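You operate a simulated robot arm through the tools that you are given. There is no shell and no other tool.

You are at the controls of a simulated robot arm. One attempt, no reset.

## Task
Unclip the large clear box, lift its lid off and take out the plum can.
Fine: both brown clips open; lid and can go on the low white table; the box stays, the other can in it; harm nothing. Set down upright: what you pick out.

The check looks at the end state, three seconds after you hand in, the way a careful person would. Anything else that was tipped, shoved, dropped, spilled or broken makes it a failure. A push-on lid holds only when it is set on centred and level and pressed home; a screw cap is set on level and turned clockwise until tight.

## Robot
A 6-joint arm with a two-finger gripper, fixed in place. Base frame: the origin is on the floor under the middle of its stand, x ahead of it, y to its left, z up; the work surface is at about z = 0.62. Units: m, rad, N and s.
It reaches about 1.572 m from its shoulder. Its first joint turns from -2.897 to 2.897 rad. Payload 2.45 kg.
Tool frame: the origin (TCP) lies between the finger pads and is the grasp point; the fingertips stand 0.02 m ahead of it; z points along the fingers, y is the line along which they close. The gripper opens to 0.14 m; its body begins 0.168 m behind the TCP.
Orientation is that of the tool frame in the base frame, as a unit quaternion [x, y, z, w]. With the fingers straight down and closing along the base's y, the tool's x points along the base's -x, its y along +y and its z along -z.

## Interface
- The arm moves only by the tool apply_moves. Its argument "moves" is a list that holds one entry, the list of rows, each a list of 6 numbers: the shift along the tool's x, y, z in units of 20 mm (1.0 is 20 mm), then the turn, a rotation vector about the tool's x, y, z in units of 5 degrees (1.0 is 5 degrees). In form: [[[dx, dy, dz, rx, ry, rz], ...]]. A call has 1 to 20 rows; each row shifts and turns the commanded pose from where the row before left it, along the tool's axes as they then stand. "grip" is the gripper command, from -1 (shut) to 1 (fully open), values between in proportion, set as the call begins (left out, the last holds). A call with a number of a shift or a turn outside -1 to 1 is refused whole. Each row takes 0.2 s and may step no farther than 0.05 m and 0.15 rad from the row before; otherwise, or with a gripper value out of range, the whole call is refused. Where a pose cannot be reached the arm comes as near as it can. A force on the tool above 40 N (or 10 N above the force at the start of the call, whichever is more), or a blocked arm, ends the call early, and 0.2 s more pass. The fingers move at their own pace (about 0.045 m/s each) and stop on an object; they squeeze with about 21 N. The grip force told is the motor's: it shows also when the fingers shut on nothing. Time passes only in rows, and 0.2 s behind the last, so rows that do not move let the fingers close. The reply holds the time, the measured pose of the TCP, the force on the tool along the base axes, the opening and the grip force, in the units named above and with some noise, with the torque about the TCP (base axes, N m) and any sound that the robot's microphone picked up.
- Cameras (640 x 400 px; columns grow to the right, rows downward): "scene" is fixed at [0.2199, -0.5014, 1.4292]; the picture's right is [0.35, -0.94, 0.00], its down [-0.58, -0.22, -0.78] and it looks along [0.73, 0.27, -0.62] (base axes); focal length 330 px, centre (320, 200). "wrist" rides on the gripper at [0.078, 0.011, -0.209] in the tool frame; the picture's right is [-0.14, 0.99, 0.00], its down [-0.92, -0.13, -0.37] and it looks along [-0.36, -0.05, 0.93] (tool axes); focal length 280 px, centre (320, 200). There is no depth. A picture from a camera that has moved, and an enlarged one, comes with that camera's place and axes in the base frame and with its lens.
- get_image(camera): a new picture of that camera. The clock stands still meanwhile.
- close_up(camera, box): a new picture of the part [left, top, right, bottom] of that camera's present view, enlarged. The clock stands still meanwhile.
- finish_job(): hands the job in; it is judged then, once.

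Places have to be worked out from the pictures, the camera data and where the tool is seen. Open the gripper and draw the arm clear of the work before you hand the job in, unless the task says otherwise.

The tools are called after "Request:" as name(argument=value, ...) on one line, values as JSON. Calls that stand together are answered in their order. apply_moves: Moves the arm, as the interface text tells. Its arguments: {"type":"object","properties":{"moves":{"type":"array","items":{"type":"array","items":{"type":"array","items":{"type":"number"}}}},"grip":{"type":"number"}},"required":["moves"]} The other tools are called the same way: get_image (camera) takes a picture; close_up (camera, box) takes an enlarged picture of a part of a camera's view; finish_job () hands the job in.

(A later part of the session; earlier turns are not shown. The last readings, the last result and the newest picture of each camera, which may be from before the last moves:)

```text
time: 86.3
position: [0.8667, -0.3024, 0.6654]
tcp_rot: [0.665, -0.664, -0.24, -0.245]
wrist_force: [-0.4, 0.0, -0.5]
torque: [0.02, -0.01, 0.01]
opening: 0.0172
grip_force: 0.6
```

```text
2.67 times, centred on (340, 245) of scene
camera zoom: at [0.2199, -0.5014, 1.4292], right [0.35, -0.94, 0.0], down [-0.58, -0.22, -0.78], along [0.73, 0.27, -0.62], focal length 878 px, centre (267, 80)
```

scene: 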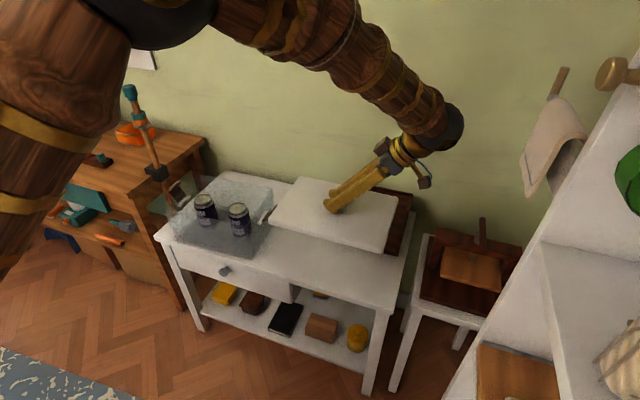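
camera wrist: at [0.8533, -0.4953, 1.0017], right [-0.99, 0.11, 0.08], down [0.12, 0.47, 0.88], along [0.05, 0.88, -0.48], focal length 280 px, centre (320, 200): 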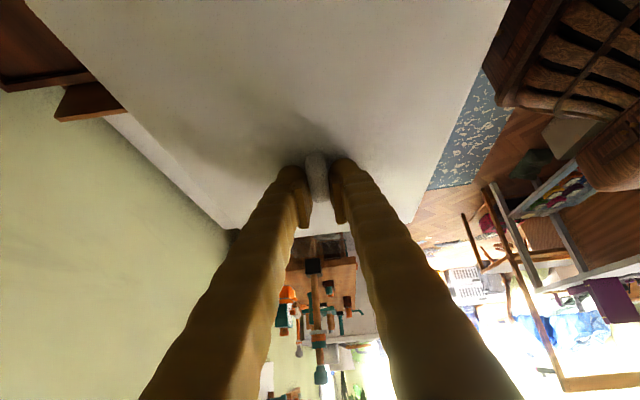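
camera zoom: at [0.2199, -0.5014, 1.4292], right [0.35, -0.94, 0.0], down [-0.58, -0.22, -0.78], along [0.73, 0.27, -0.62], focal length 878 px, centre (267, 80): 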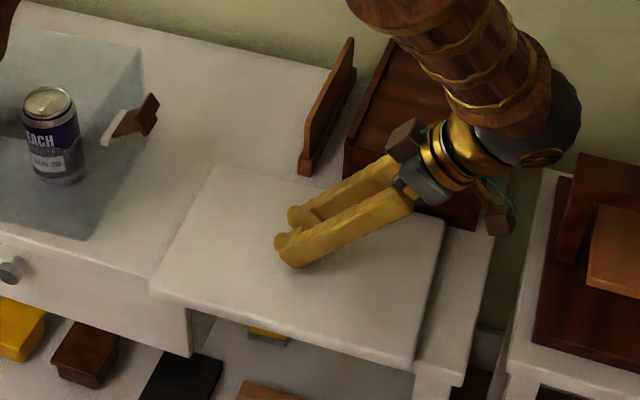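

The lid is re-centred (handle midway between the loose fingers). I open without pressing and rise straight up.

Request:
apply_moves(moves=[[[0, 0, 0, 0, 0, 0], [0, 0, 0, 0, 0, 0], [0, 0, 0, 0, 0, 0]]], grip=-0.3)

Request:
apply_moves(moves=[[[-0.321, 0, -0.383, 0, 0, 0], [-0.643, 0, -0.766, 0, 0, 0], [-0.643, 0, -0.766, 0, 0, 0], [-0.643, 0, -0.766, 0, 0, 0], [-0.643, 0, -0.766, 0, 0, 0], [-0.643, 0, -0.766, 0, 0, 0], [-0.643, 0, -0.766, 0, 0, 0], [-0.643, 0, -0.766, 0, 0, 0], [-0.643, 0, -0.766, 0, 0, 0], [-0.643, 0, -0.766, 0, 0, 0], [-0.643, 0, -0.766, 0, 0, 0]]])

Request:
get_image(camera="scene")

Request:
close_up(camera="scene", box=[250, 170, 430, 320])

```text
time: 87.1
position: [0.8662, -0.3021, 0.6659]
tcp_rot: [0.665, -0.664, -0.241, -0.245]
wrist_force: [-0.9, 0.7, 0.5]
torque: [-0.01, 0.0, 0.01]
opening: 0.0492
grip_force: 0.1
```

```text
time: 89.5
position: [0.8643, -0.3011, 0.8766]
tcp_rot: [0.665, -0.663, -0.241, -0.244]
wrist_force: [-0.2, 1.2, 0.4]
torque: [0.0, 0.05, 0.01]
opening: 0.049
grip_force: 0.1
```

```text
taken
```

scene: 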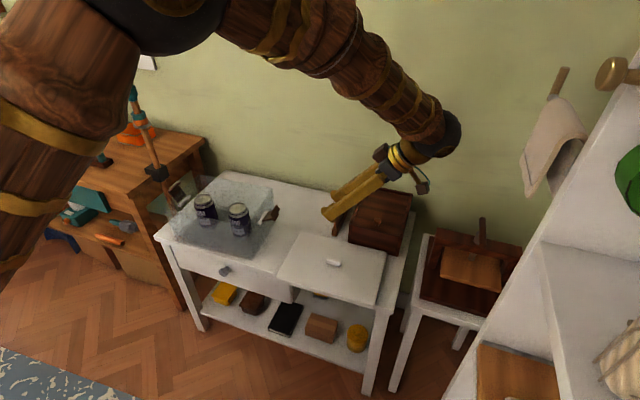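

```text
2.67 times, centred on (340, 245) of scene
camera zoom: at [0.2199, -0.5014, 1.4292], right [0.35, -0.94, 0.0], down [-0.58, -0.22, -0.78], along [0.73, 0.27, -0.62], focal length 878 px, centre (267, 80)
```

zoom: 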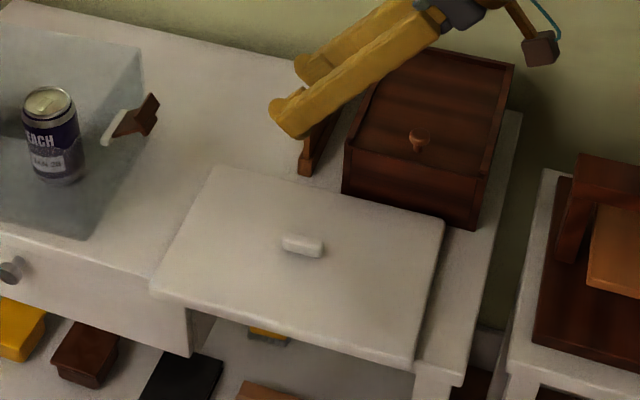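

The lid lies flat on the table, handle up. Now I turn the tool upright and go back over the open box to look at the cans from above.

Request:
apply_moves(moves=[[[0, 0, 0, 0, 1, 0], [0, 0, 0, 0, 1, 0], [0, 0, 0, 0, 1, 0], [0, 0, 0, 0, 1, 0], [0, 0, 0, 0, 1, 0], [0, 0, 0, 0, 1, 0], [0, 0, 0, 0, 1, 0], [0, 0, 0, 0, 1, 0], [0, 0, -1, 0, 0, 0], [0, 0, -1, 0, 0, 0]]])

Request:
apply_moves(moves=[[[-1, 0, 0, 0, 0, 0], [-1, 0, 0, 0, 0, 0], [-1, 0, 0, 0, 0, 0], [-1, 0, 0, 0, 0, 0], [-1, 0, 0, 0, 0, 0], [-1, 0, 0, 0, 0, 0], [-1, 0, 0, 0, 0, 0], [-1, 0, 0, 0, 0, 0], [-1, 0, 0, 0, 0, 0], [-1, 0, 0, 0, 0, 0], [-1, 0, 0, 0, 0, 0], [-1, 0, 0, 0, 0, 0], [-1, 0, 0, 0, 0, 0], [-1, 0, 0, 0, 0, 0], [-1, 0, 0, 0, 0, 0], [-1, 0, 0, 0, 0, 0], [-1, 0, 0, 0, 0, 0], [-1, 0, 0, 0, 0, 0], [-1, 0, 0, 0, 0, 0]]])

Request:
get_image(camera="wrist")

Request:
close_up(camera="scene", box=[140, 150, 300, 270])

```text
time: 91.7
position: [0.8648, -0.3023, 0.916]
tcp_rot: [0.707, -0.707, 0.002, -0.002]
wrist_force: [0.3, -0.4, -0.4]
torque: [0.02, 0.0, 0.0]
opening: 0.049
grip_force: 0.1
```

```text
time: 95.7
position: [0.8644, 0.0773, 0.9176]
tcp_rot: [-0.707, 0.707, -0.001, 0.002]
wrist_force: [0.0, 0.0, -0.3]
torque: [-0.02, 0.02, 0.0]
opening: 0.0496
grip_force: 0.0
```

```text
taken
camera wrist: at [0.8519, 0.0001, 1.1266], right [-0.99, 0.14, -0.01], down [0.13, 0.92, 0.37], along [0.06, 0.37, -0.93], focal length 280 px, centre (320, 200)
```

wrist: 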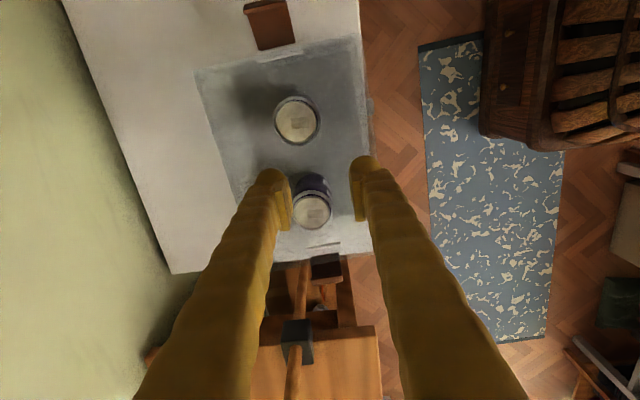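

```text
3.33 times, centred on (220, 210) of scene
camera zoom: at [0.2199, -0.5014, 1.4292], right [0.35, -0.94, 0.0], down [-0.58, -0.22, -0.78], along [0.73, 0.27, -0.62], focal length 1098 px, centre (653, 167)
```

zoom: 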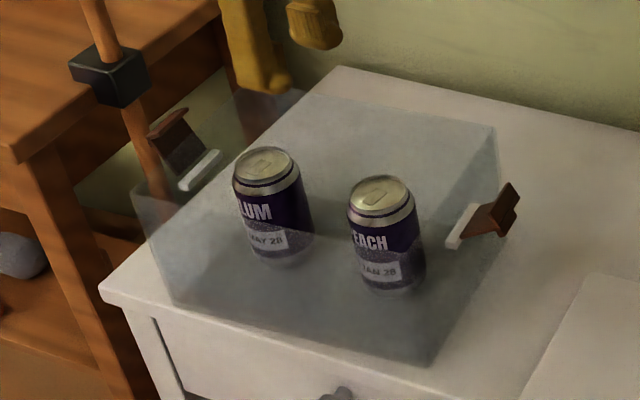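

Plum can top centre is about (0.883, 0.152), peach about (0.883, 0.03). Before taking it I finish opening the left clip: closed fingers go just inside it above the wall, ready to push outward.

Request:
apply_moves(moves=[[[-0.925, -0.09, 0, 0, 0, 0], [-0.925, -0.09, 0, 0, 0, 0], [-0.925, -0.09, 0, 0, 0, 0], [-0.925, -0.09, 0, 0, 0, 0], [-0.925, -0.09, 0, 0, 0, 0], [-0.925, -0.09, 0, 0, 0, 0], [-0.925, -0.09, 0, 0, 0, 0], [-0.925, -0.1, 0, 0, 0, 0], [0, 0, 0.9, 0, 0, 0], [0, 0, 0.9, 0, 0, 0], [0, 0, 0.9, 0, 0, 0], [0, 0, 0.9, 0, 0, 0]]], grip=-1)

Request:
get_image(camera="wrist")

Request:
close_up(camera="scene", box=[130, 130, 250, 220])

```text
time: 98.3
position: [0.8803, 0.2272, 0.8455]
tcp_rot: [-0.707, 0.707, -0.002, 0.002]
wrist_force: [1.6, -0.4, -0.4]
torque: [0.04, 0.01, 0.03]
opening: 0.0001
grip_force: 20.6
```

```text
taken
camera wrist: at [0.867, 0.1503, 1.0538], right [-0.99, 0.14, -0.01], down [0.13, 0.92, 0.37], along [0.06, 0.37, -0.93], focal length 280 px, centre (320, 200)
```

wrist: 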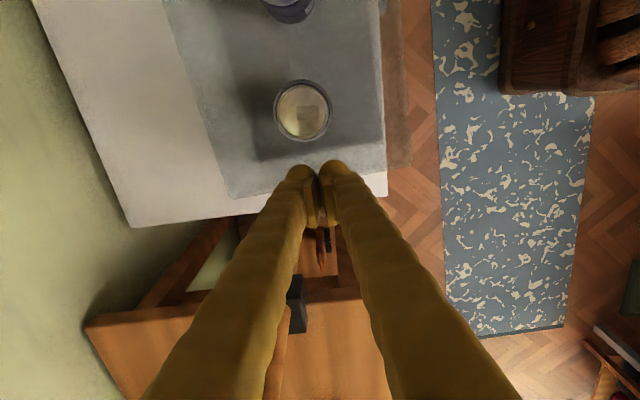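

```text
4.44 times, centred on (190, 175) of scene
camera zoom: at [0.2199, -0.5014, 1.4292], right [0.35, -0.94, 0.0], down [-0.58, -0.22, -0.78], along [0.73, 0.27, -0.62], focal length 1464 px, centre (898, 311)
```

zoom: 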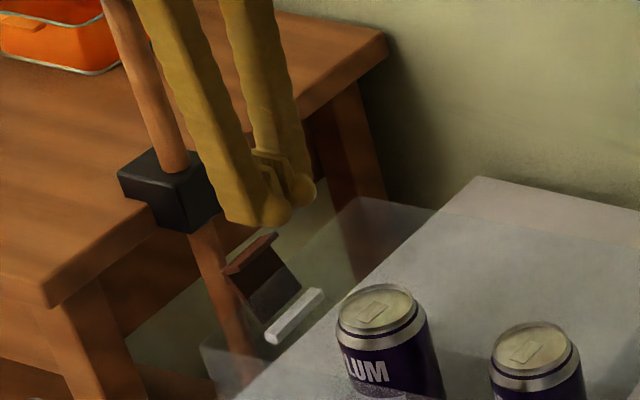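

Fingers are shut just inside the clip, whose hook reads about (y 0.265, z 0.778). I lower to z≈0.79, still above the wall rim.

Request:
apply_moves(moves=[[[0, 0, 0.7, 0, 0, 0], [0, 0, 0.7, 0, 0, 0], [0, 0, 0.7, 0, 0, 0], [0, 0, 0.55, 0, 0, 0]]])

Request:
close_up(camera="scene", box=[130, 130, 250, 220])

Request:
close_up(camera="wrist", box=[220, 100, 420, 260])

```text
time: 99.3
position: [0.8807, 0.2254, 0.7914]
tcp_rot: [0.708, -0.707, 0.002, -0.003]
wrist_force: [-0.2, -0.3, -0.2]
torque: [0.02, 0.01, 0.02]
opening: 0.0
grip_force: 21.1
```

```text
4.44 times, centred on (190, 175) of scene
camera zoom: at [0.2199, -0.5014, 1.4292], right [0.35, -0.94, 0.0], down [-0.58, -0.22, -0.78], along [0.73, 0.27, -0.62], focal length 1464 px, centre (898, 311)
```

zoom: 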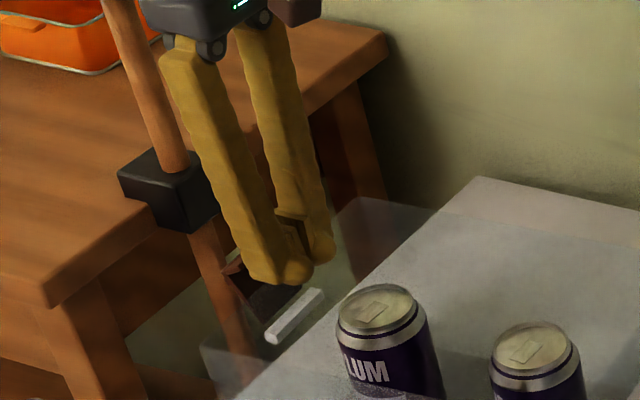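

```text
2.50 times, centred on (320, 180) of wrist
camera zoom: at [0.8686, 0.149, 1.0016], right [-0.99, 0.14, -0.01], down [0.13, 0.92, 0.37], along [0.06, 0.37, -0.93], focal length 701 px, centre (320, 250)
```

zoom: 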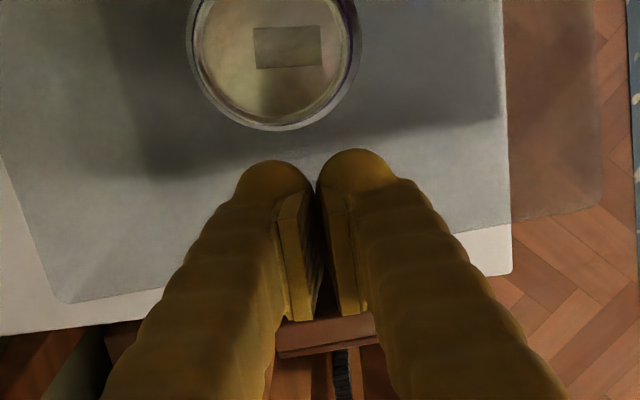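

Lined up with the clip. I lower 7 mm more and push outward (+y) gently in small steps.

Request:
apply_moves(moves=[[[0, 0, 0.35, 0, 0, 0], [-0.5, 0, 0, 0, 0, 0], [-0.4, 0, 0, 0, 0, 0], [-0.25, 0, 0, 0, 0, 0], [-0.25, 0, 0, 0, 0, 0]]])

Request:
close_up(camera="scene", box=[130, 130, 250, 220])

```text
time: 99.8
position: [0.8821, 0.2256, 0.7889]
tcp_rot: [-0.707, 0.707, -0.003, 0.004]
wrist_force: [-2.3, -1.2, 11.1]
torque: [0.14, 0.11, 0.04]
opening: 0.0062
grip_force: 21.4
stopped in row 2: the force on the tool passed its limit at 48 N (the readings are from after the stop); the commanded pose is now the measured one
```

```text
4.44 times, centred on (190, 175) of scene
camera zoom: at [0.2199, -0.5014, 1.4292], right [0.35, -0.94, 0.0], down [-0.58, -0.22, -0.78], along [0.73, 0.27, -0.62], focal length 1464 px, centre (898, 311)
```

zoom: 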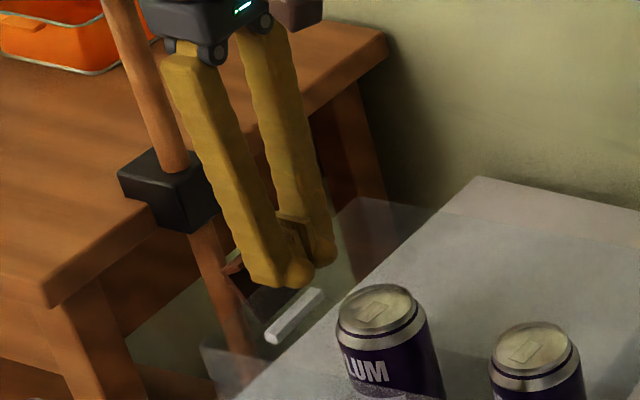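

The closed tips touched the wall rim (rim ≈0.769), no harm. Instead I rise, shift outboard so the flat tip sits over the hook's raised inner edge but outside the wall (y≈0.267), and press it down and outward along its arc.

Request:
apply_moves(moves=[[[0, 0, -0.6, 0, 0, 0], [0, 0, -0.7, 0, 0, 0], [-0.7, 0, 0, 0, 0, 0], [-0.7, 0, 0, 0, 0, 0], [-0.65, 0, 0, 0, 0, 0]]], grip=-1)

Request:
close_up(camera="scene", box=[130, 130, 250, 220])

Request:
close_up(camera="wrist", box=[220, 100, 420, 260])

```text
time: 101.0
position: [0.8811, 0.268, 0.8134]
tcp_rot: [-0.707, 0.707, -0.001, 0.003]
wrist_force: [-0.7, -0.1, -0.4]
torque: [-0.01, 0.02, 0.01]
opening: 0.0
grip_force: 20.9
```

```text
4.44 times, centred on (190, 175) of scene
camera zoom: at [0.2199, -0.5014, 1.4292], right [0.35, -0.94, 0.0], down [-0.58, -0.22, -0.78], along [0.73, 0.27, -0.62], focal length 1464 px, centre (898, 311)
```

zoom: 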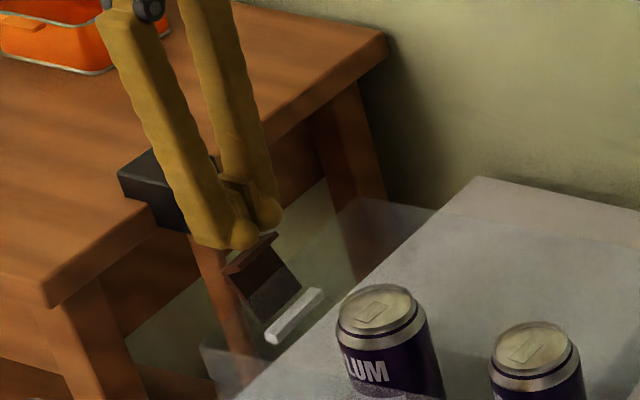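

```text
2.50 times, centred on (320, 180) of wrist
camera zoom: at [0.8678, 0.1904, 1.023], right [-0.99, 0.14, -0.01], down [0.13, 0.92, 0.37], along [0.06, 0.37, -0.93], focal length 701 px, centre (320, 250)
```

zoom: 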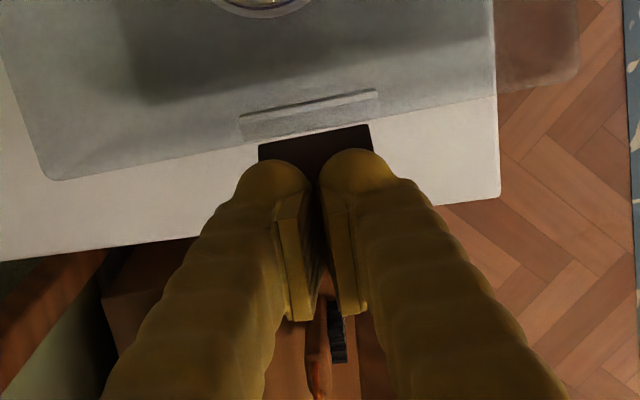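

The plate is right under the tips. I press down while easing outward, first ~2.3 cm total.

Request:
apply_moves(moves=[[[0, 0, 0.35, 0, 0, 0], [0, 0, 0.35, 0, 0, 0], [-0.1, 0, 0.2, 0, 0, 0], [-0.15, 0, 0.25, 0, 0, 0]]])

Request:
close_up(camera="scene", box=[130, 130, 250, 220])

```text
time: 101.7
position: [0.8829, 0.2704, 0.8015]
tcp_rot: [0.708, -0.707, 0.003, -0.005]
wrist_force: [-2.1, 2.0, 8.9]
torque: [-0.03, 0.09, 0.03]
opening: 0.0059
grip_force: 21.1
stopped in row 3: the force on the tool passed its limit at 48 N (the readings are from after the stop); the commanded pose is now the measured one
```

```text
4.44 times, centred on (190, 175) of scene
camera zoom: at [0.2199, -0.5014, 1.4292], right [0.35, -0.94, 0.0], down [-0.58, -0.22, -0.78], along [0.73, 0.27, -0.62], focal length 1464 px, centre (898, 311)
```

zoom: 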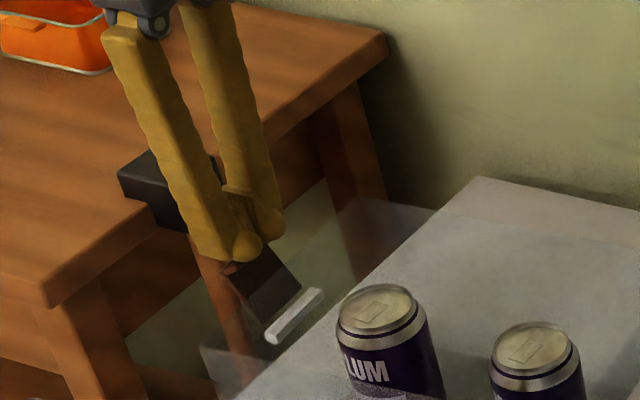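

Pressing straight down jams by friction, since the hook's edge must travel mostly outward. I instead drag it along its arc: outward 1 cm with slight descent, keeping light contact.

Request:
apply_moves(moves=[[[-0.24, 0, 0.1, 0, 0, 0], [-0.24, 0, 0.1, 0, 0, 0]]])

Request:
close_up(camera="scene", box=[130, 130, 250, 220])

```text
time: 102.3
position: [0.8825, 0.2793, 0.7971]
tcp_rot: [0.707, -0.707, 0.003, -0.005]
wrist_force: [-2.2, 12.0, 26.2]
torque: [0.03, 0.2, -0.07]
opening: 0.0058
grip_force: 21.4
```

```text
4.44 times, centred on (190, 175) of scene
camera zoom: at [0.2199, -0.5014, 1.4292], right [0.35, -0.94, 0.0], down [-0.58, -0.22, -0.78], along [0.73, 0.27, -0.62], focal length 1464 px, centre (898, 311)
```

zoom: 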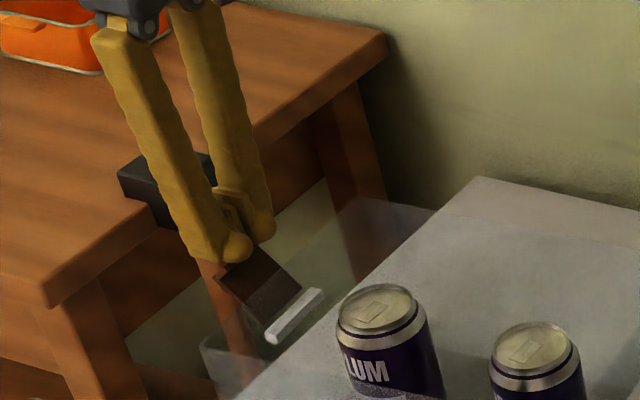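

The plate has swung out somewhat further. I continue outward with less downward motion to lower the pressure.

Request:
apply_moves(moves=[[[-0.25, 0, 0.03, 0, 0, 0], [-0.25, 0, 0.08, 0, 0, 0]]])

Request:
close_up(camera="scene", box=[130, 130, 250, 220])

Request:
close_up(camera="wrist", box=[220, 100, 420, 260])

```text
time: 102.9
position: [0.8823, 0.2887, 0.7944]
tcp_rot: [0.707, -0.707, 0.002, -0.005]
wrist_force: [0.2, 0.3, -0.3]
torque: [-0.01, -0.02, 0.01]
opening: 0.0
grip_force: 21.1
```

```text
4.44 times, centred on (190, 175) of scene
camera zoom: at [0.2199, -0.5014, 1.4292], right [0.35, -0.94, 0.0], down [-0.58, -0.22, -0.78], along [0.73, 0.27, -0.62], focal length 1464 px, centre (898, 311)
```

zoom: 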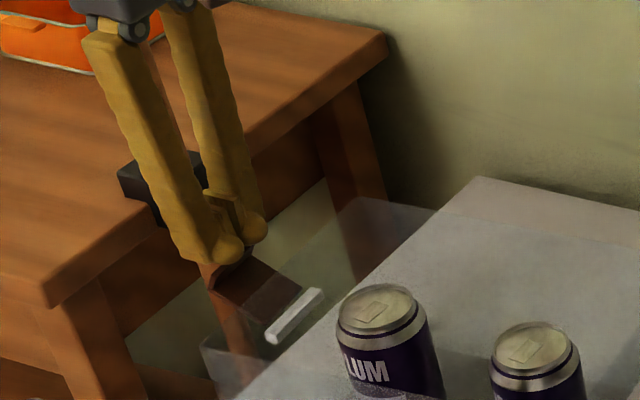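

```text
2.50 times, centred on (320, 180) of wrist
camera zoom: at [0.869, 0.212, 1.0029], right [-0.99, 0.14, -0.01], down [0.12, 0.92, 0.37], along [0.06, 0.37, -0.93], focal length 701 px, centre (320, 250)
```

zoom: 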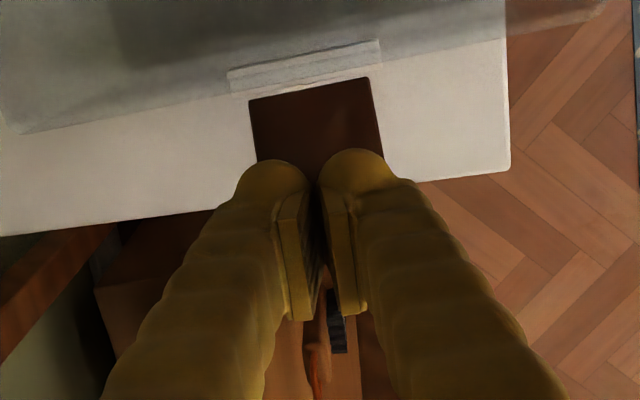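

The resistance vanished and the plate now lies far out. I rise and check the left clip.

Request:
apply_moves(moves=[[[0, 0, -0.8, 0, 0, 0], [0, 0, -1, 0, 0, 0], [0, 0, -1, 0, 0, 0], [0, 0, -1, 0, 0, 0], [0, 0, -1, 0, 0, 0], [0.9, 0, 0, 0, 0, 0], [0.9, 0, 0, 0, 0, 0], [0.9, 0, 0, 0, 0, 0], [0.9, 0, 0, 0, 0, 0], [0.9, 0, 0, 0, 0, 0], [0.9, 0, 0, 0, 0, 0], [0.9, 0, 0, 0, 0, 0], [0.5, 0, 0, 0, 0, 0]]], grip=0.3)

Request:
get_image(camera="wrist")

Request:
close_up(camera="scene", box=[140, 150, 300, 270])

Request:
close_up(camera="scene", box=[130, 150, 230, 230])

```text
time: 105.7
position: [0.8827, 0.1534, 0.891]
tcp_rot: [-0.706, 0.708, -0.002, 0.005]
wrist_force: [0.4, -0.7, 0.3]
torque: [0.0, -0.01, -0.04]
opening: 0.091
grip_force: 0.0
```

```text
taken
camera wrist: at [0.869, 0.0762, 1.1002], right [-0.99, 0.14, -0.01], down [0.12, 0.92, 0.37], along [0.06, 0.37, -0.93], focal length 280 px, centre (320, 200)
```

wrist: 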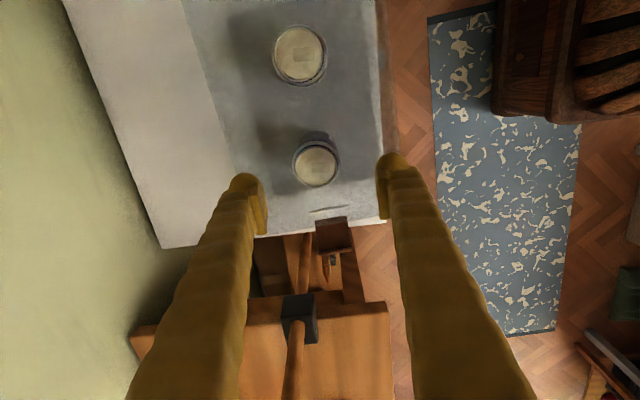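

```text
3.33 times, centred on (220, 210) of scene
camera zoom: at [0.2199, -0.5014, 1.4292], right [0.35, -0.94, 0.0], down [-0.58, -0.22, -0.78], along [0.73, 0.27, -0.62], focal length 1098 px, centre (653, 167)
```

zoom: 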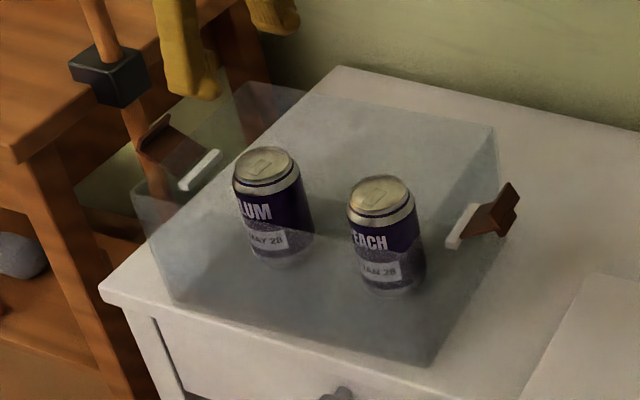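

```text
5.00 times, centred on (180, 190) of scene
camera zoom: at [0.2199, -0.5014, 1.4292], right [0.35, -0.94, 0.0], down [-0.58, -0.22, -0.78], along [0.73, 0.27, -0.62], focal length 1647 px, centre (1020, 250)
```

zoom: 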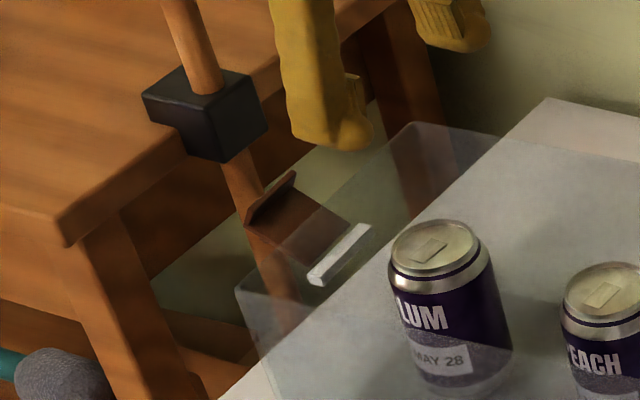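

Both clips are now wide open and the box stands where it was. I zoom on the plum can to place the grip.

Request:
close_up(camera="wrist", box=[230, 90, 410, 250])

Request:
close_up(camera="scene", box=[185, 185, 265, 245])

```text
2.50 times, centred on (320, 170) of wrist
camera zoom: at [0.869, 0.0762, 1.1002], right [-0.99, 0.14, -0.01], down [0.12, 0.92, 0.37], along [0.06, 0.37, -0.93], focal length 701 px, centre (320, 275)
```

zoom: 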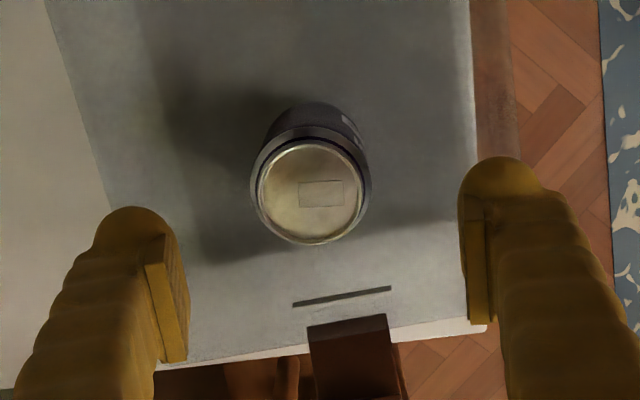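

```text
6.67 times, centred on (225, 215) of scene
camera zoom: at [0.2199, -0.5014, 1.4292], right [0.35, -0.94, 0.0], down [-0.58, -0.22, -0.78], along [0.73, 0.27, -0.62], focal length 2196 px, centre (953, 100)
```

zoom: 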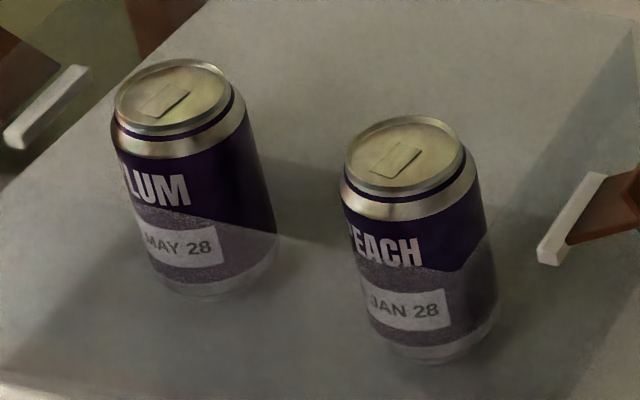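

It clearly reads PLUM, MAY 28; centre about (0.887, 0.165). I centre over it with an 80 mm opening and lower to just above the can top.

Request:
apply_moves(moves=[[[-0.29, -0.11, 0, 0, 0, 0], [-0.29, -0.11, 0.5, 0, 0, 0], [0, 0, 0.7, 0, 0, 0], [0, 0, 0.7, 0, 0, 0], [0, 0, 0.7, 0, 0, 0], [0, 0, 0.7, 0, 0, 0]]], grip=0.15)

Request:
close_up(camera="wrist", box=[220, 90, 420, 250])

Request:
close_up(camera="scene", box=[165, 150, 265, 240])

```text
time: 107.1
position: [0.8862, 0.1658, 0.8238]
tcp_rot: [-0.707, 0.708, -0.002, 0.005]
wrist_force: [0.7, -0.7, 0.1]
torque: [0.0, 0.0, -0.03]
opening: 0.0807
grip_force: 0.0
```

```text
2.50 times, centred on (320, 170) of wrist
camera zoom: at [0.8731, 0.0885, 1.0332], right [-0.99, 0.14, -0.01], down [0.12, 0.92, 0.37], along [0.06, 0.37, -0.93], focal length 701 px, centre (320, 275)
```

zoom: 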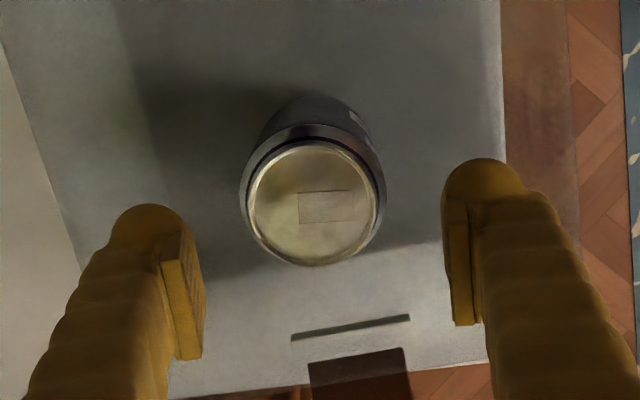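

```text
4.44 times, centred on (215, 195) of scene
camera zoom: at [0.2199, -0.5014, 1.4292], right [0.35, -0.94, 0.0], down [-0.58, -0.22, -0.78], along [0.73, 0.27, -0.62], focal length 1464 px, centre (787, 222)
```

zoom: 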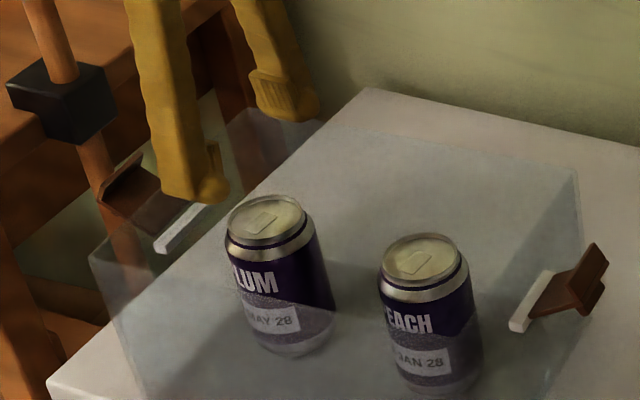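

The can is centred within ~3 mm. I trim and lower the fingers around it to z≈0.70, then close.

Request:
apply_moves(moves=[[[-0.04, -0.12, 0.5, 0, 0, 0], [0, 0, 0.8, 0, 0, 0], [0, 0, 0.8, 0, 0, 0], [0, 0, 0.8, 0, 0, 0], [0, 0, 0.8, 0, 0, 0], [0, 0, 0.8, 0, 0, 0], [0, 0, 0.8, 0, 0, 0], [0, 0, 0.8, 0, 0, 0]]])

Request:
close_up(camera="wrist", box=[200, 90, 440, 290])

Request:
close_up(camera="scene", box=[165, 150, 265, 240])

```text
time: 108.9
position: [0.8904, 0.167, 0.7041]
tcp_rot: [-0.707, 0.707, -0.002, 0.005]
wrist_force: [0.1, 0.5, -0.1]
torque: [0.02, 0.02, -0.03]
opening: 0.0805
grip_force: 0.1
```

```text
2.00 times, centred on (320, 190) of wrist
camera zoom: at [0.877, 0.089, 0.9124], right [-0.99, 0.14, -0.01], down [0.12, 0.92, 0.37], along [0.06, 0.37, -0.93], focal length 561 px, centre (320, 220)
```

zoom: 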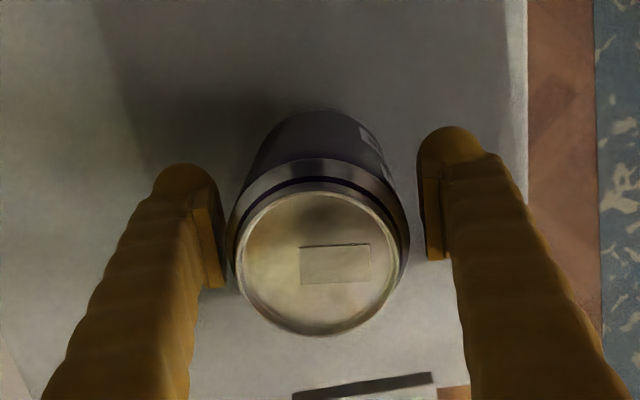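

```text
4.44 times, centred on (215, 195) of scene
camera zoom: at [0.2199, -0.5014, 1.4292], right [0.35, -0.94, 0.0], down [-0.58, -0.22, -0.78], along [0.73, 0.27, -0.62], focal length 1464 px, centre (787, 222)
```

zoom: 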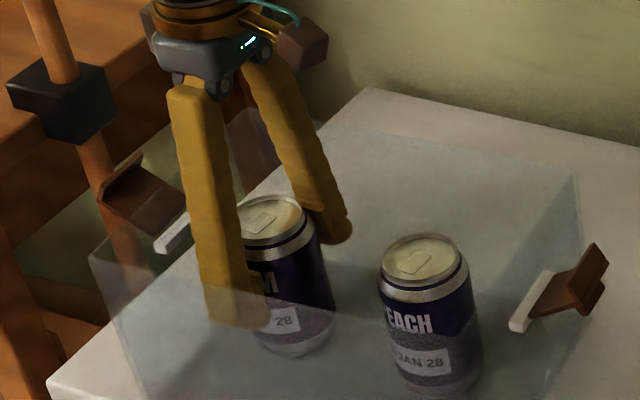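

The fingers straddle the can evenly. I close on it.

Request:
apply_moves(moves=[[[0, 0, 0, 0, 0, 0], [0, 0, 0, 0, 0, 0], [0, 0, 0, 0, 0, 0], [0, 0, 0, 0, 0, 0]]], grip=-1)

Request:
close_up(camera="wrist", box=[200, 90, 440, 290])

Request:
close_up(camera="scene", box=[165, 150, 265, 240])

```text
time: 109.9
position: [0.8903, 0.167, 0.7034]
tcp_rot: [0.707, -0.707, 0.002, -0.005]
wrist_force: [2.5, -0.5, 2.4]
torque: [-0.02, 0.0, -0.01]
opening: 0.0698
grip_force: 20.6
```

```text
2.00 times, centred on (320, 190) of wrist
camera zoom: at [0.877, 0.089, 0.9125], right [-0.99, 0.14, -0.01], down [0.12, 0.92, 0.37], along [0.06, 0.37, -0.93], focal length 561 px, centre (320, 220)
```

zoom: 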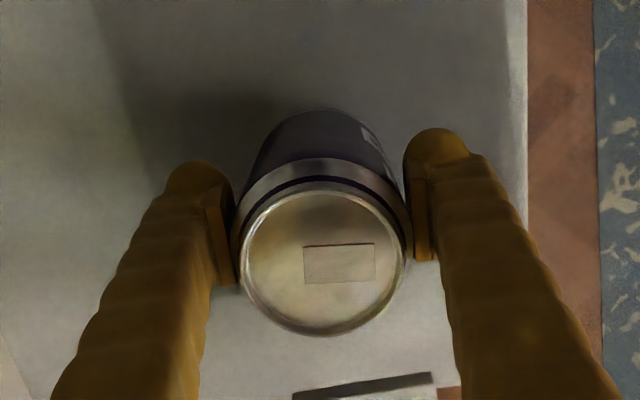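

```text
4.44 times, centred on (215, 195) of scene
camera zoom: at [0.2199, -0.5014, 1.4292], right [0.35, -0.94, 0.0], down [-0.58, -0.22, -0.78], along [0.73, 0.27, -0.62], focal length 1464 px, centre (787, 222)
```

zoom: 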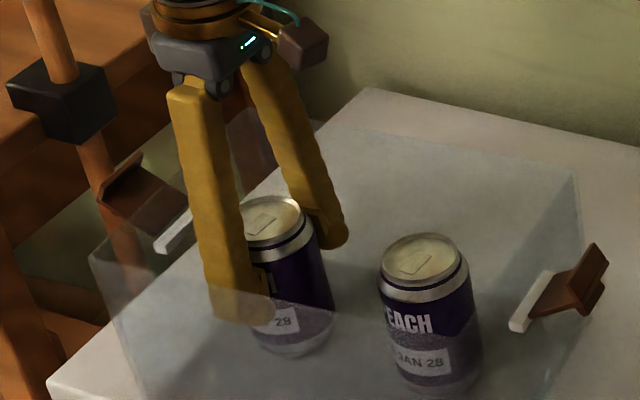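

The can (70 mm) is held at 21 N. I lift slowly and read the load.

Request:
apply_moves(moves=[[[0, 0, -0.2, 0, 0, 0], [0, 0, -0.3, 0, 0, 0], [0, 0, -0.5, 0, 0, 0]]])

Request:
close_up(camera="scene", box=[165, 150, 265, 240])

Request:
close_up(camera="wrist", box=[200, 90, 440, 290])

```text
time: 110.7
position: [0.8904, 0.1667, 0.7225]
tcp_rot: [0.708, -0.707, 0.003, -0.006]
wrist_force: [0.7, 0.5, -4.4]
torque: [-0.05, 0.0, 0.02]
opening: 0.0695
grip_force: 20.9
```

```text
4.44 times, centred on (215, 195) of scene
camera zoom: at [0.2199, -0.5014, 1.4292], right [0.35, -0.94, 0.0], down [-0.58, -0.22, -0.78], along [0.73, 0.27, -0.62], focal length 1464 px, centre (787, 222)
```

zoom: 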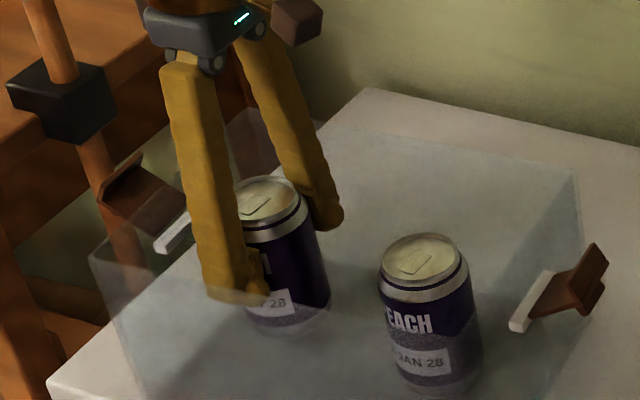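

```text
2.00 times, centred on (320, 190) of wrist
camera zoom: at [0.8767, 0.0888, 0.9317], right [-0.99, 0.14, -0.01], down [0.12, 0.92, 0.37], along [0.06, 0.37, -0.93], focal length 561 px, centre (320, 220)
```

zoom: 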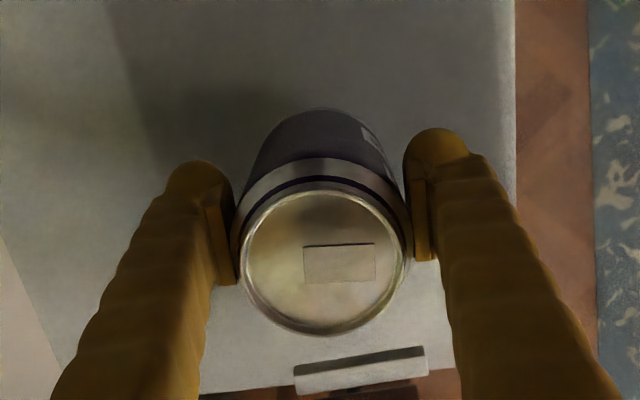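

The can hangs upright, load 4.4 N. I raise it clear of the rim (to z≈0.90).

Request:
apply_moves(moves=[[[0, 0, -0.6, 0, 0, 0], [0, 0, -0.8, 0, 0, 0], [0, 0, -0.9, 0, 0, 0], [0, 0, -0.9, 0, 0, 0], [0, 0, -0.9, 0, 0, 0], [0, 0, -0.9, 0, 0, 0], [0, 0, -0.9, 0, 0, 0], [0, 0, -0.9, 0, 0, 0], [0, 0, -0.9, 0, 0, 0], [0, 0, -0.9, 0, 0, 0], [0, 0, -0.5, 0, 0, 0]]])

Request:
get_image(camera="scene")

Request:
close_up(camera="scene", box=[140, 120, 300, 270])

```text
time: 113.1
position: [0.8878, 0.1655, 0.905]
tcp_rot: [-0.707, 0.707, -0.003, 0.006]
wrist_force: [-0.2, 0.7, -3.9]
torque: [0.01, 0.03, -0.02]
opening: 0.0696
grip_force: 21.2
```

```text
taken
```

scene: 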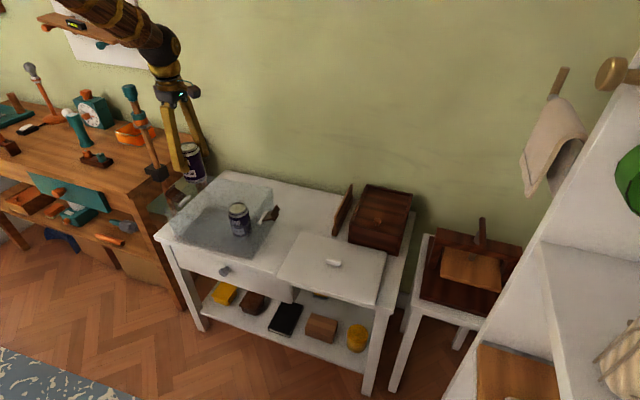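

```text
2.67 times, centred on (220, 195) of scene
camera zoom: at [0.2199, -0.5014, 1.4292], right [0.35, -0.94, 0.0], down [-0.58, -0.22, -0.78], along [0.73, 0.27, -0.62], focal length 878 px, centre (587, 213)
```

zoom: 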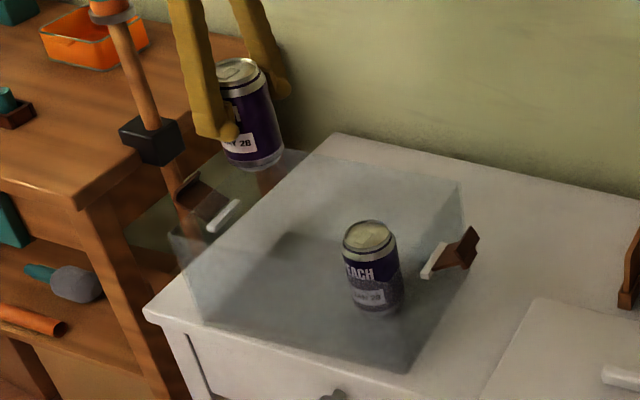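

The can is out; the peach can stays put. I carry it diagonally to the free spot behind-right of the box, about (1.07, -0.14).

Request:
apply_moves(moves=[[[0.5, -0.3, 0, 0, 0, 0], [0.9, -0.53, 0, 0, 0, 0], [0.99, -0.59, 0, 0, 0, 0], [0.99, -0.59, 0, 0, 0, 0], [0.99, -0.59, 0, 0, 0, 0], [0.99, -0.59, 0, 0, 0, 0], [0.99, -0.59, 0, 0, 0, 0], [0.99, -0.59, 0, 0, 0, 0], [0.99, -0.59, 0, 0, 0, 0], [0.99, -0.59, 0, 0, 0, 0], [0.99, -0.59, 0, 0, 0, 0], [0.99, -0.59, 0, 0, 0, 0], [0.99, -0.59, 0, 0, 0, 0], [0.99, -0.59, 0, 0, 0, 0], [0.99, -0.59, 0, 0, 0, 0], [0.9, -0.53, 0, 0, 0, 0], [0.3, -0.15, 0, 0, 0, 0]]])

Request:
get_image(camera="scene")

Request:
get_image(camera="wrist")

```text
time: 116.7
position: [1.0715, -0.1451, 0.9062]
tcp_rot: [-0.707, 0.707, -0.003, 0.005]
wrist_force: [-0.3, 1.6, -3.5]
torque: [-0.03, 0.01, 0.02]
opening: 0.0696
grip_force: 21.0
```

```text
taken
```

scene: 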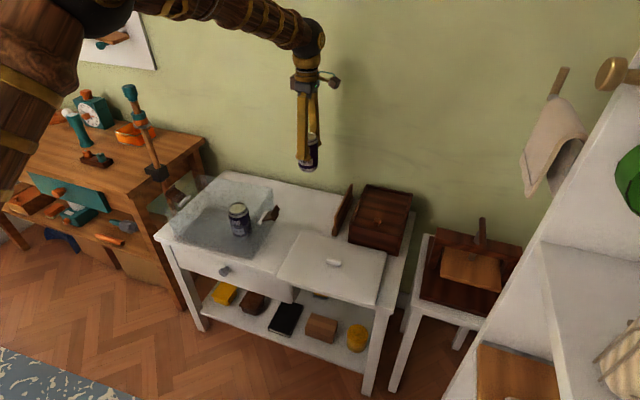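

```text
taken
camera wrist: at [1.0582, -0.2211, 1.1146], right [-0.99, 0.14, -0.01], down [0.12, 0.92, 0.37], along [0.06, 0.37, -0.93], focal length 280 px, centre (320, 200)
```

wrist: 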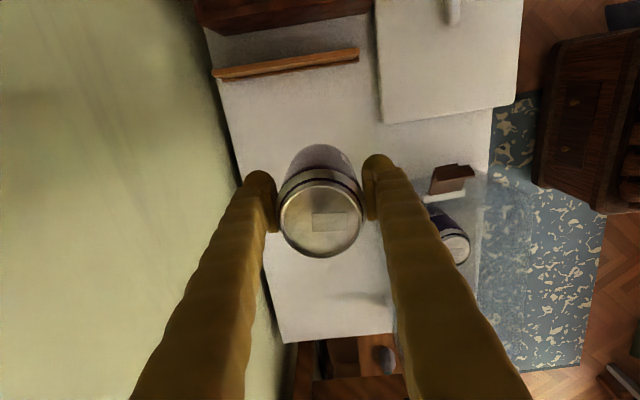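

The spot below is clear of the board, lid and box. I lower the can to about 1.5 cm above the table.

Request:
apply_moves(moves=[[[0, 0, 0.9, 0, 0, 0], [0, 0, 0.95, 0, 0, 0], [0, 0, 0.95, 0, 0, 0], [0, 0, 0.95, 0, 0, 0], [0, 0, 0.95, 0, 0, 0], [0, 0, 0.95, 0, 0, 0], [0, 0, 0.95, 0, 0, 0], [0, 0, 0.95, 0, 0, 0], [0, 0, 0.9, 0, 0, 0], [0, 0, 0.5, 0, 0, 0]]])

Request:
close_up(camera="scene", box=[240, 130, 400, 270])

```text
time: 118.9
position: [1.0742, -0.144, 0.726]
tcp_rot: [-0.707, 0.707, -0.002, 0.006]
wrist_force: [-0.1, -0.7, -2.5]
torque: [0.01, 0.04, 0.01]
opening: 0.0694
grip_force: 20.5
```

```text
2.86 times, centred on (320, 200) of scene
camera zoom: at [0.2199, -0.5014, 1.4292], right [0.35, -0.94, 0.0], down [-0.58, -0.22, -0.78], along [0.73, 0.27, -0.62], focal length 941 px, centre (320, 200)
```

zoom: 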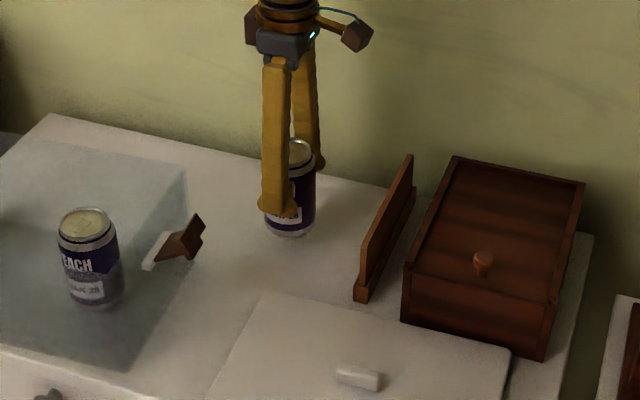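

About 3 cm to go. I lower in small steps until touch-down.

Request:
apply_moves(moves=[[[0, 0, 0.3, 0, 0, 0], [0, 0, 0.3, 0, 0, 0], [0, 0, 0.2, 0, 0, 0]]])

Request:
apply_moves(moves=[[[0, 0, 0.12, 0, 0, 0], [0, 0, 0.12, 0, 0, 0]]])

Request:
apply_moves(moves=[[[0, 0, 0.1, 0, 0, 0]]])

```text
time: 119.7
position: [1.0731, -0.1434, 0.7109]
tcp_rot: [0.708, -0.707, 0.002, -0.005]
wrist_force: [0.1, -0.2, -3.7]
torque: [-0.02, -0.03, -0.01]
opening: 0.0695
grip_force: 21.7
```

```text
time: 120.3
position: [1.0729, -0.1423, 0.7067]
tcp_rot: [-0.707, 0.707, -0.002, 0.005]
wrist_force: [1.2, -0.6, -3.4]
torque: [-0.02, -0.02, -0.01]
opening: 0.0693
grip_force: 20.7
```

```text
time: 120.7
position: [1.0735, -0.1421, 0.703]
tcp_rot: [-0.707, 0.707, -0.002, 0.005]
wrist_force: [0.0, 0.4, -4.1]
torque: [-0.04, -0.02, -0.02]
opening: 0.0697
grip_force: 20.9
```

Still carrying the full weight at z≈0.703. A few more 2 mm steps.

Request:
apply_moves(moves=[[[0, 0, 0.1, 0, 0, 0]]])

Request:
apply_moves(moves=[[[0, 0, 0.08, 0, 0, 0]]])

Request:
apply_moves(moves=[[[0, 0, 0.06, 0, 0, 0]]])

```text
time: 121.1
position: [1.0732, -0.1417, 0.702]
tcp_rot: [-0.706, 0.708, -0.002, 0.005]
wrist_force: [1.1, 0.3, -3.9]
torque: [-0.02, 0.0, 0.0]
opening: 0.0696
grip_force: 20.9
```

```text
time: 121.5
position: [1.073, -0.144, 0.7006]
tcp_rot: [0.707, -0.707, 0.002, -0.005]
wrist_force: [0.6, -0.7, -2.7]
torque: [-0.01, 0.0, 0.01]
opening: 0.0696
grip_force: 20.8
```

```text
time: 121.9
position: [1.0743, -0.1438, 0.6993]
tcp_rot: [0.707, -0.707, 0.003, -0.004]
wrist_force: [-2.8, 0.4, 8.5]
torque: [0.07, 0.48, 0.01]
opening: 0.0697
grip_force: 21.0
```

Touch-down (8.5 N). I ease up half a millimetre and open the fingers modestly.

Request:
apply_moves(moves=[[[0, 0, -0.025, 0, 0, 0], [0, 0, 0, 0, 0, 0]]])

Request:
apply_moves(moves=[[[0, 0, 0, 0, 0, 0], [0, 0, 0, 0, 0, 0], [0, 0, 0, 0, 0, 0]]], grip=0.3)

Request:
close_up(camera="scene", box=[270, 140, 370, 240])

Request:
close_up(camera="wrist", box=[200, 90, 440, 290])

```text
time: 122.5
position: [1.0734, -0.1429, 0.7]
tcp_rot: [0.707, -0.707, 0.002, -0.005]
wrist_force: [4.4, 0.4, 9.5]
torque: [0.07, 0.0, 0.0]
opening: 0.0695
grip_force: 20.9
```

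```text
time: 123.3
position: [1.0728, -0.1432, 0.6992]
tcp_rot: [-0.707, 0.707, -0.003, 0.005]
wrist_force: [0.8, 0.3, 0.8]
torque: [-0.02, 0.03, 0.01]
opening: 0.0909
grip_force: 0.0
```

```text
4.00 times, centred on (320, 190) of scene
camera zoom: at [0.2199, -0.5014, 1.4292], right [0.35, -0.94, 0.0], down [-0.58, -0.22, -0.78], along [0.73, 0.27, -0.62], focal length 1318 px, centre (320, 240)
```

zoom: 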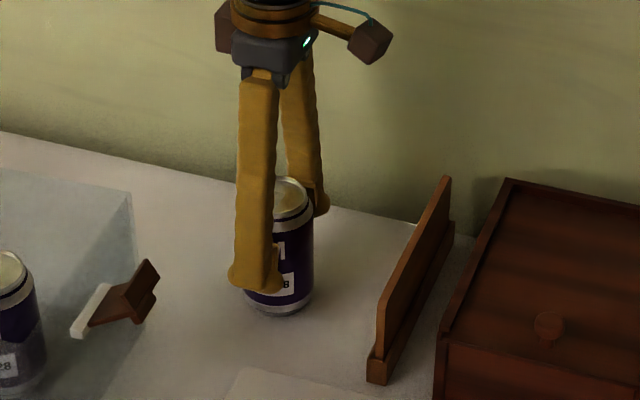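

```text
2.00 times, centred on (320, 190) of wrist
camera zoom: at [1.0598, -0.2203, 0.908], right [-0.99, 0.14, -0.01], down [0.12, 0.92, 0.37], along [0.06, 0.37, -0.93], focal length 561 px, centre (320, 220)
```

zoom: 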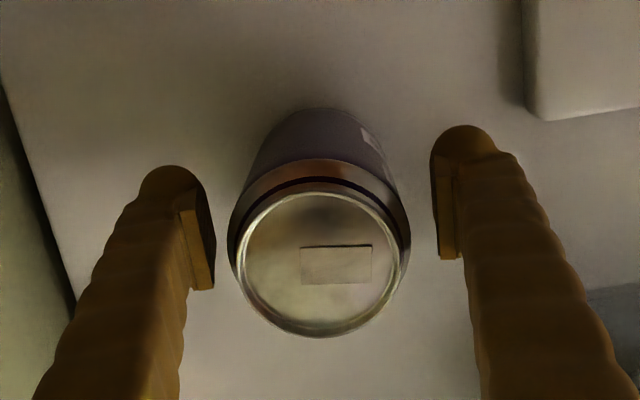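

The can stands upright and free between the open fingers. I rise straight up well above it.

Request:
apply_moves(moves=[[[0, 0, -0.5, 0, 0, 0], [0, 0, -0.8, 0, 0, 0], [0, 0, -0.9, 0, 0, 0], [0, 0, -0.9, 0, 0, 0], [0, 0, -0.9, 0, 0, 0], [0, 0, -0.9, 0, 0, 0], [0, 0, -0.9, 0, 0, 0], [0, 0, -0.9, 0, 0, 0], [0, 0, -0.9, 0, 0, 0], [0, 0, -0.9, 0, 0, 0], [0, 0, -0.9, 0, 0, 0], [0, 0, -0.9, 0, 0, 0]]])

Request:
get_image(camera="scene")

Request:
get_image(camera="wrist")

```text
time: 125.9
position: [1.072, -0.1438, 0.906]
tcp_rot: [0.708, -0.707, 0.002, -0.004]
wrist_force: [-0.7, 0.3, 0.6]
torque: [-0.03, 0.0, -0.02]
opening: 0.091
grip_force: 0.0
```

```text
taken
```

scene: 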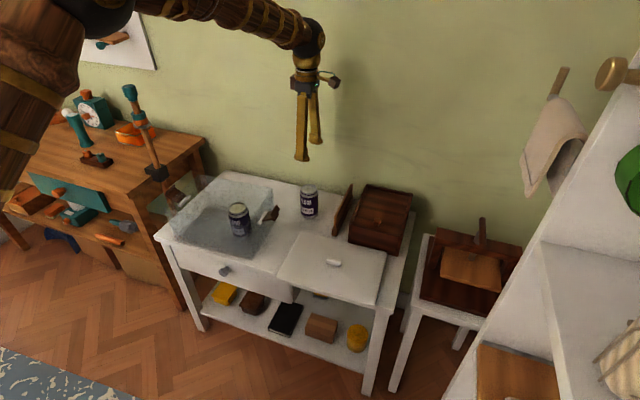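

```text
taken
camera wrist: at [1.0594, -0.2206, 1.115], right [-0.99, 0.14, -0.01], down [0.12, 0.92, 0.37], along [0.06, 0.37, -0.93], focal length 280 px, centre (320, 200)
```

wrist: 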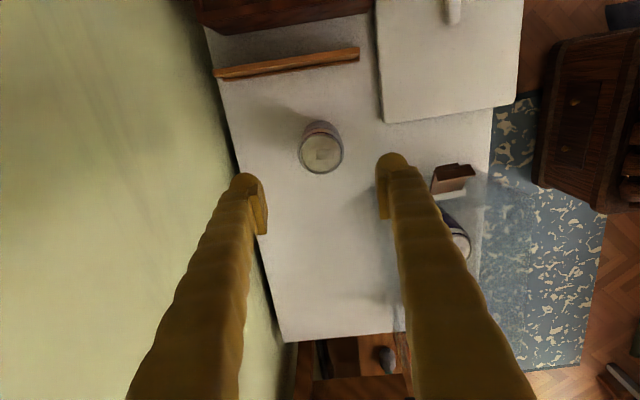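

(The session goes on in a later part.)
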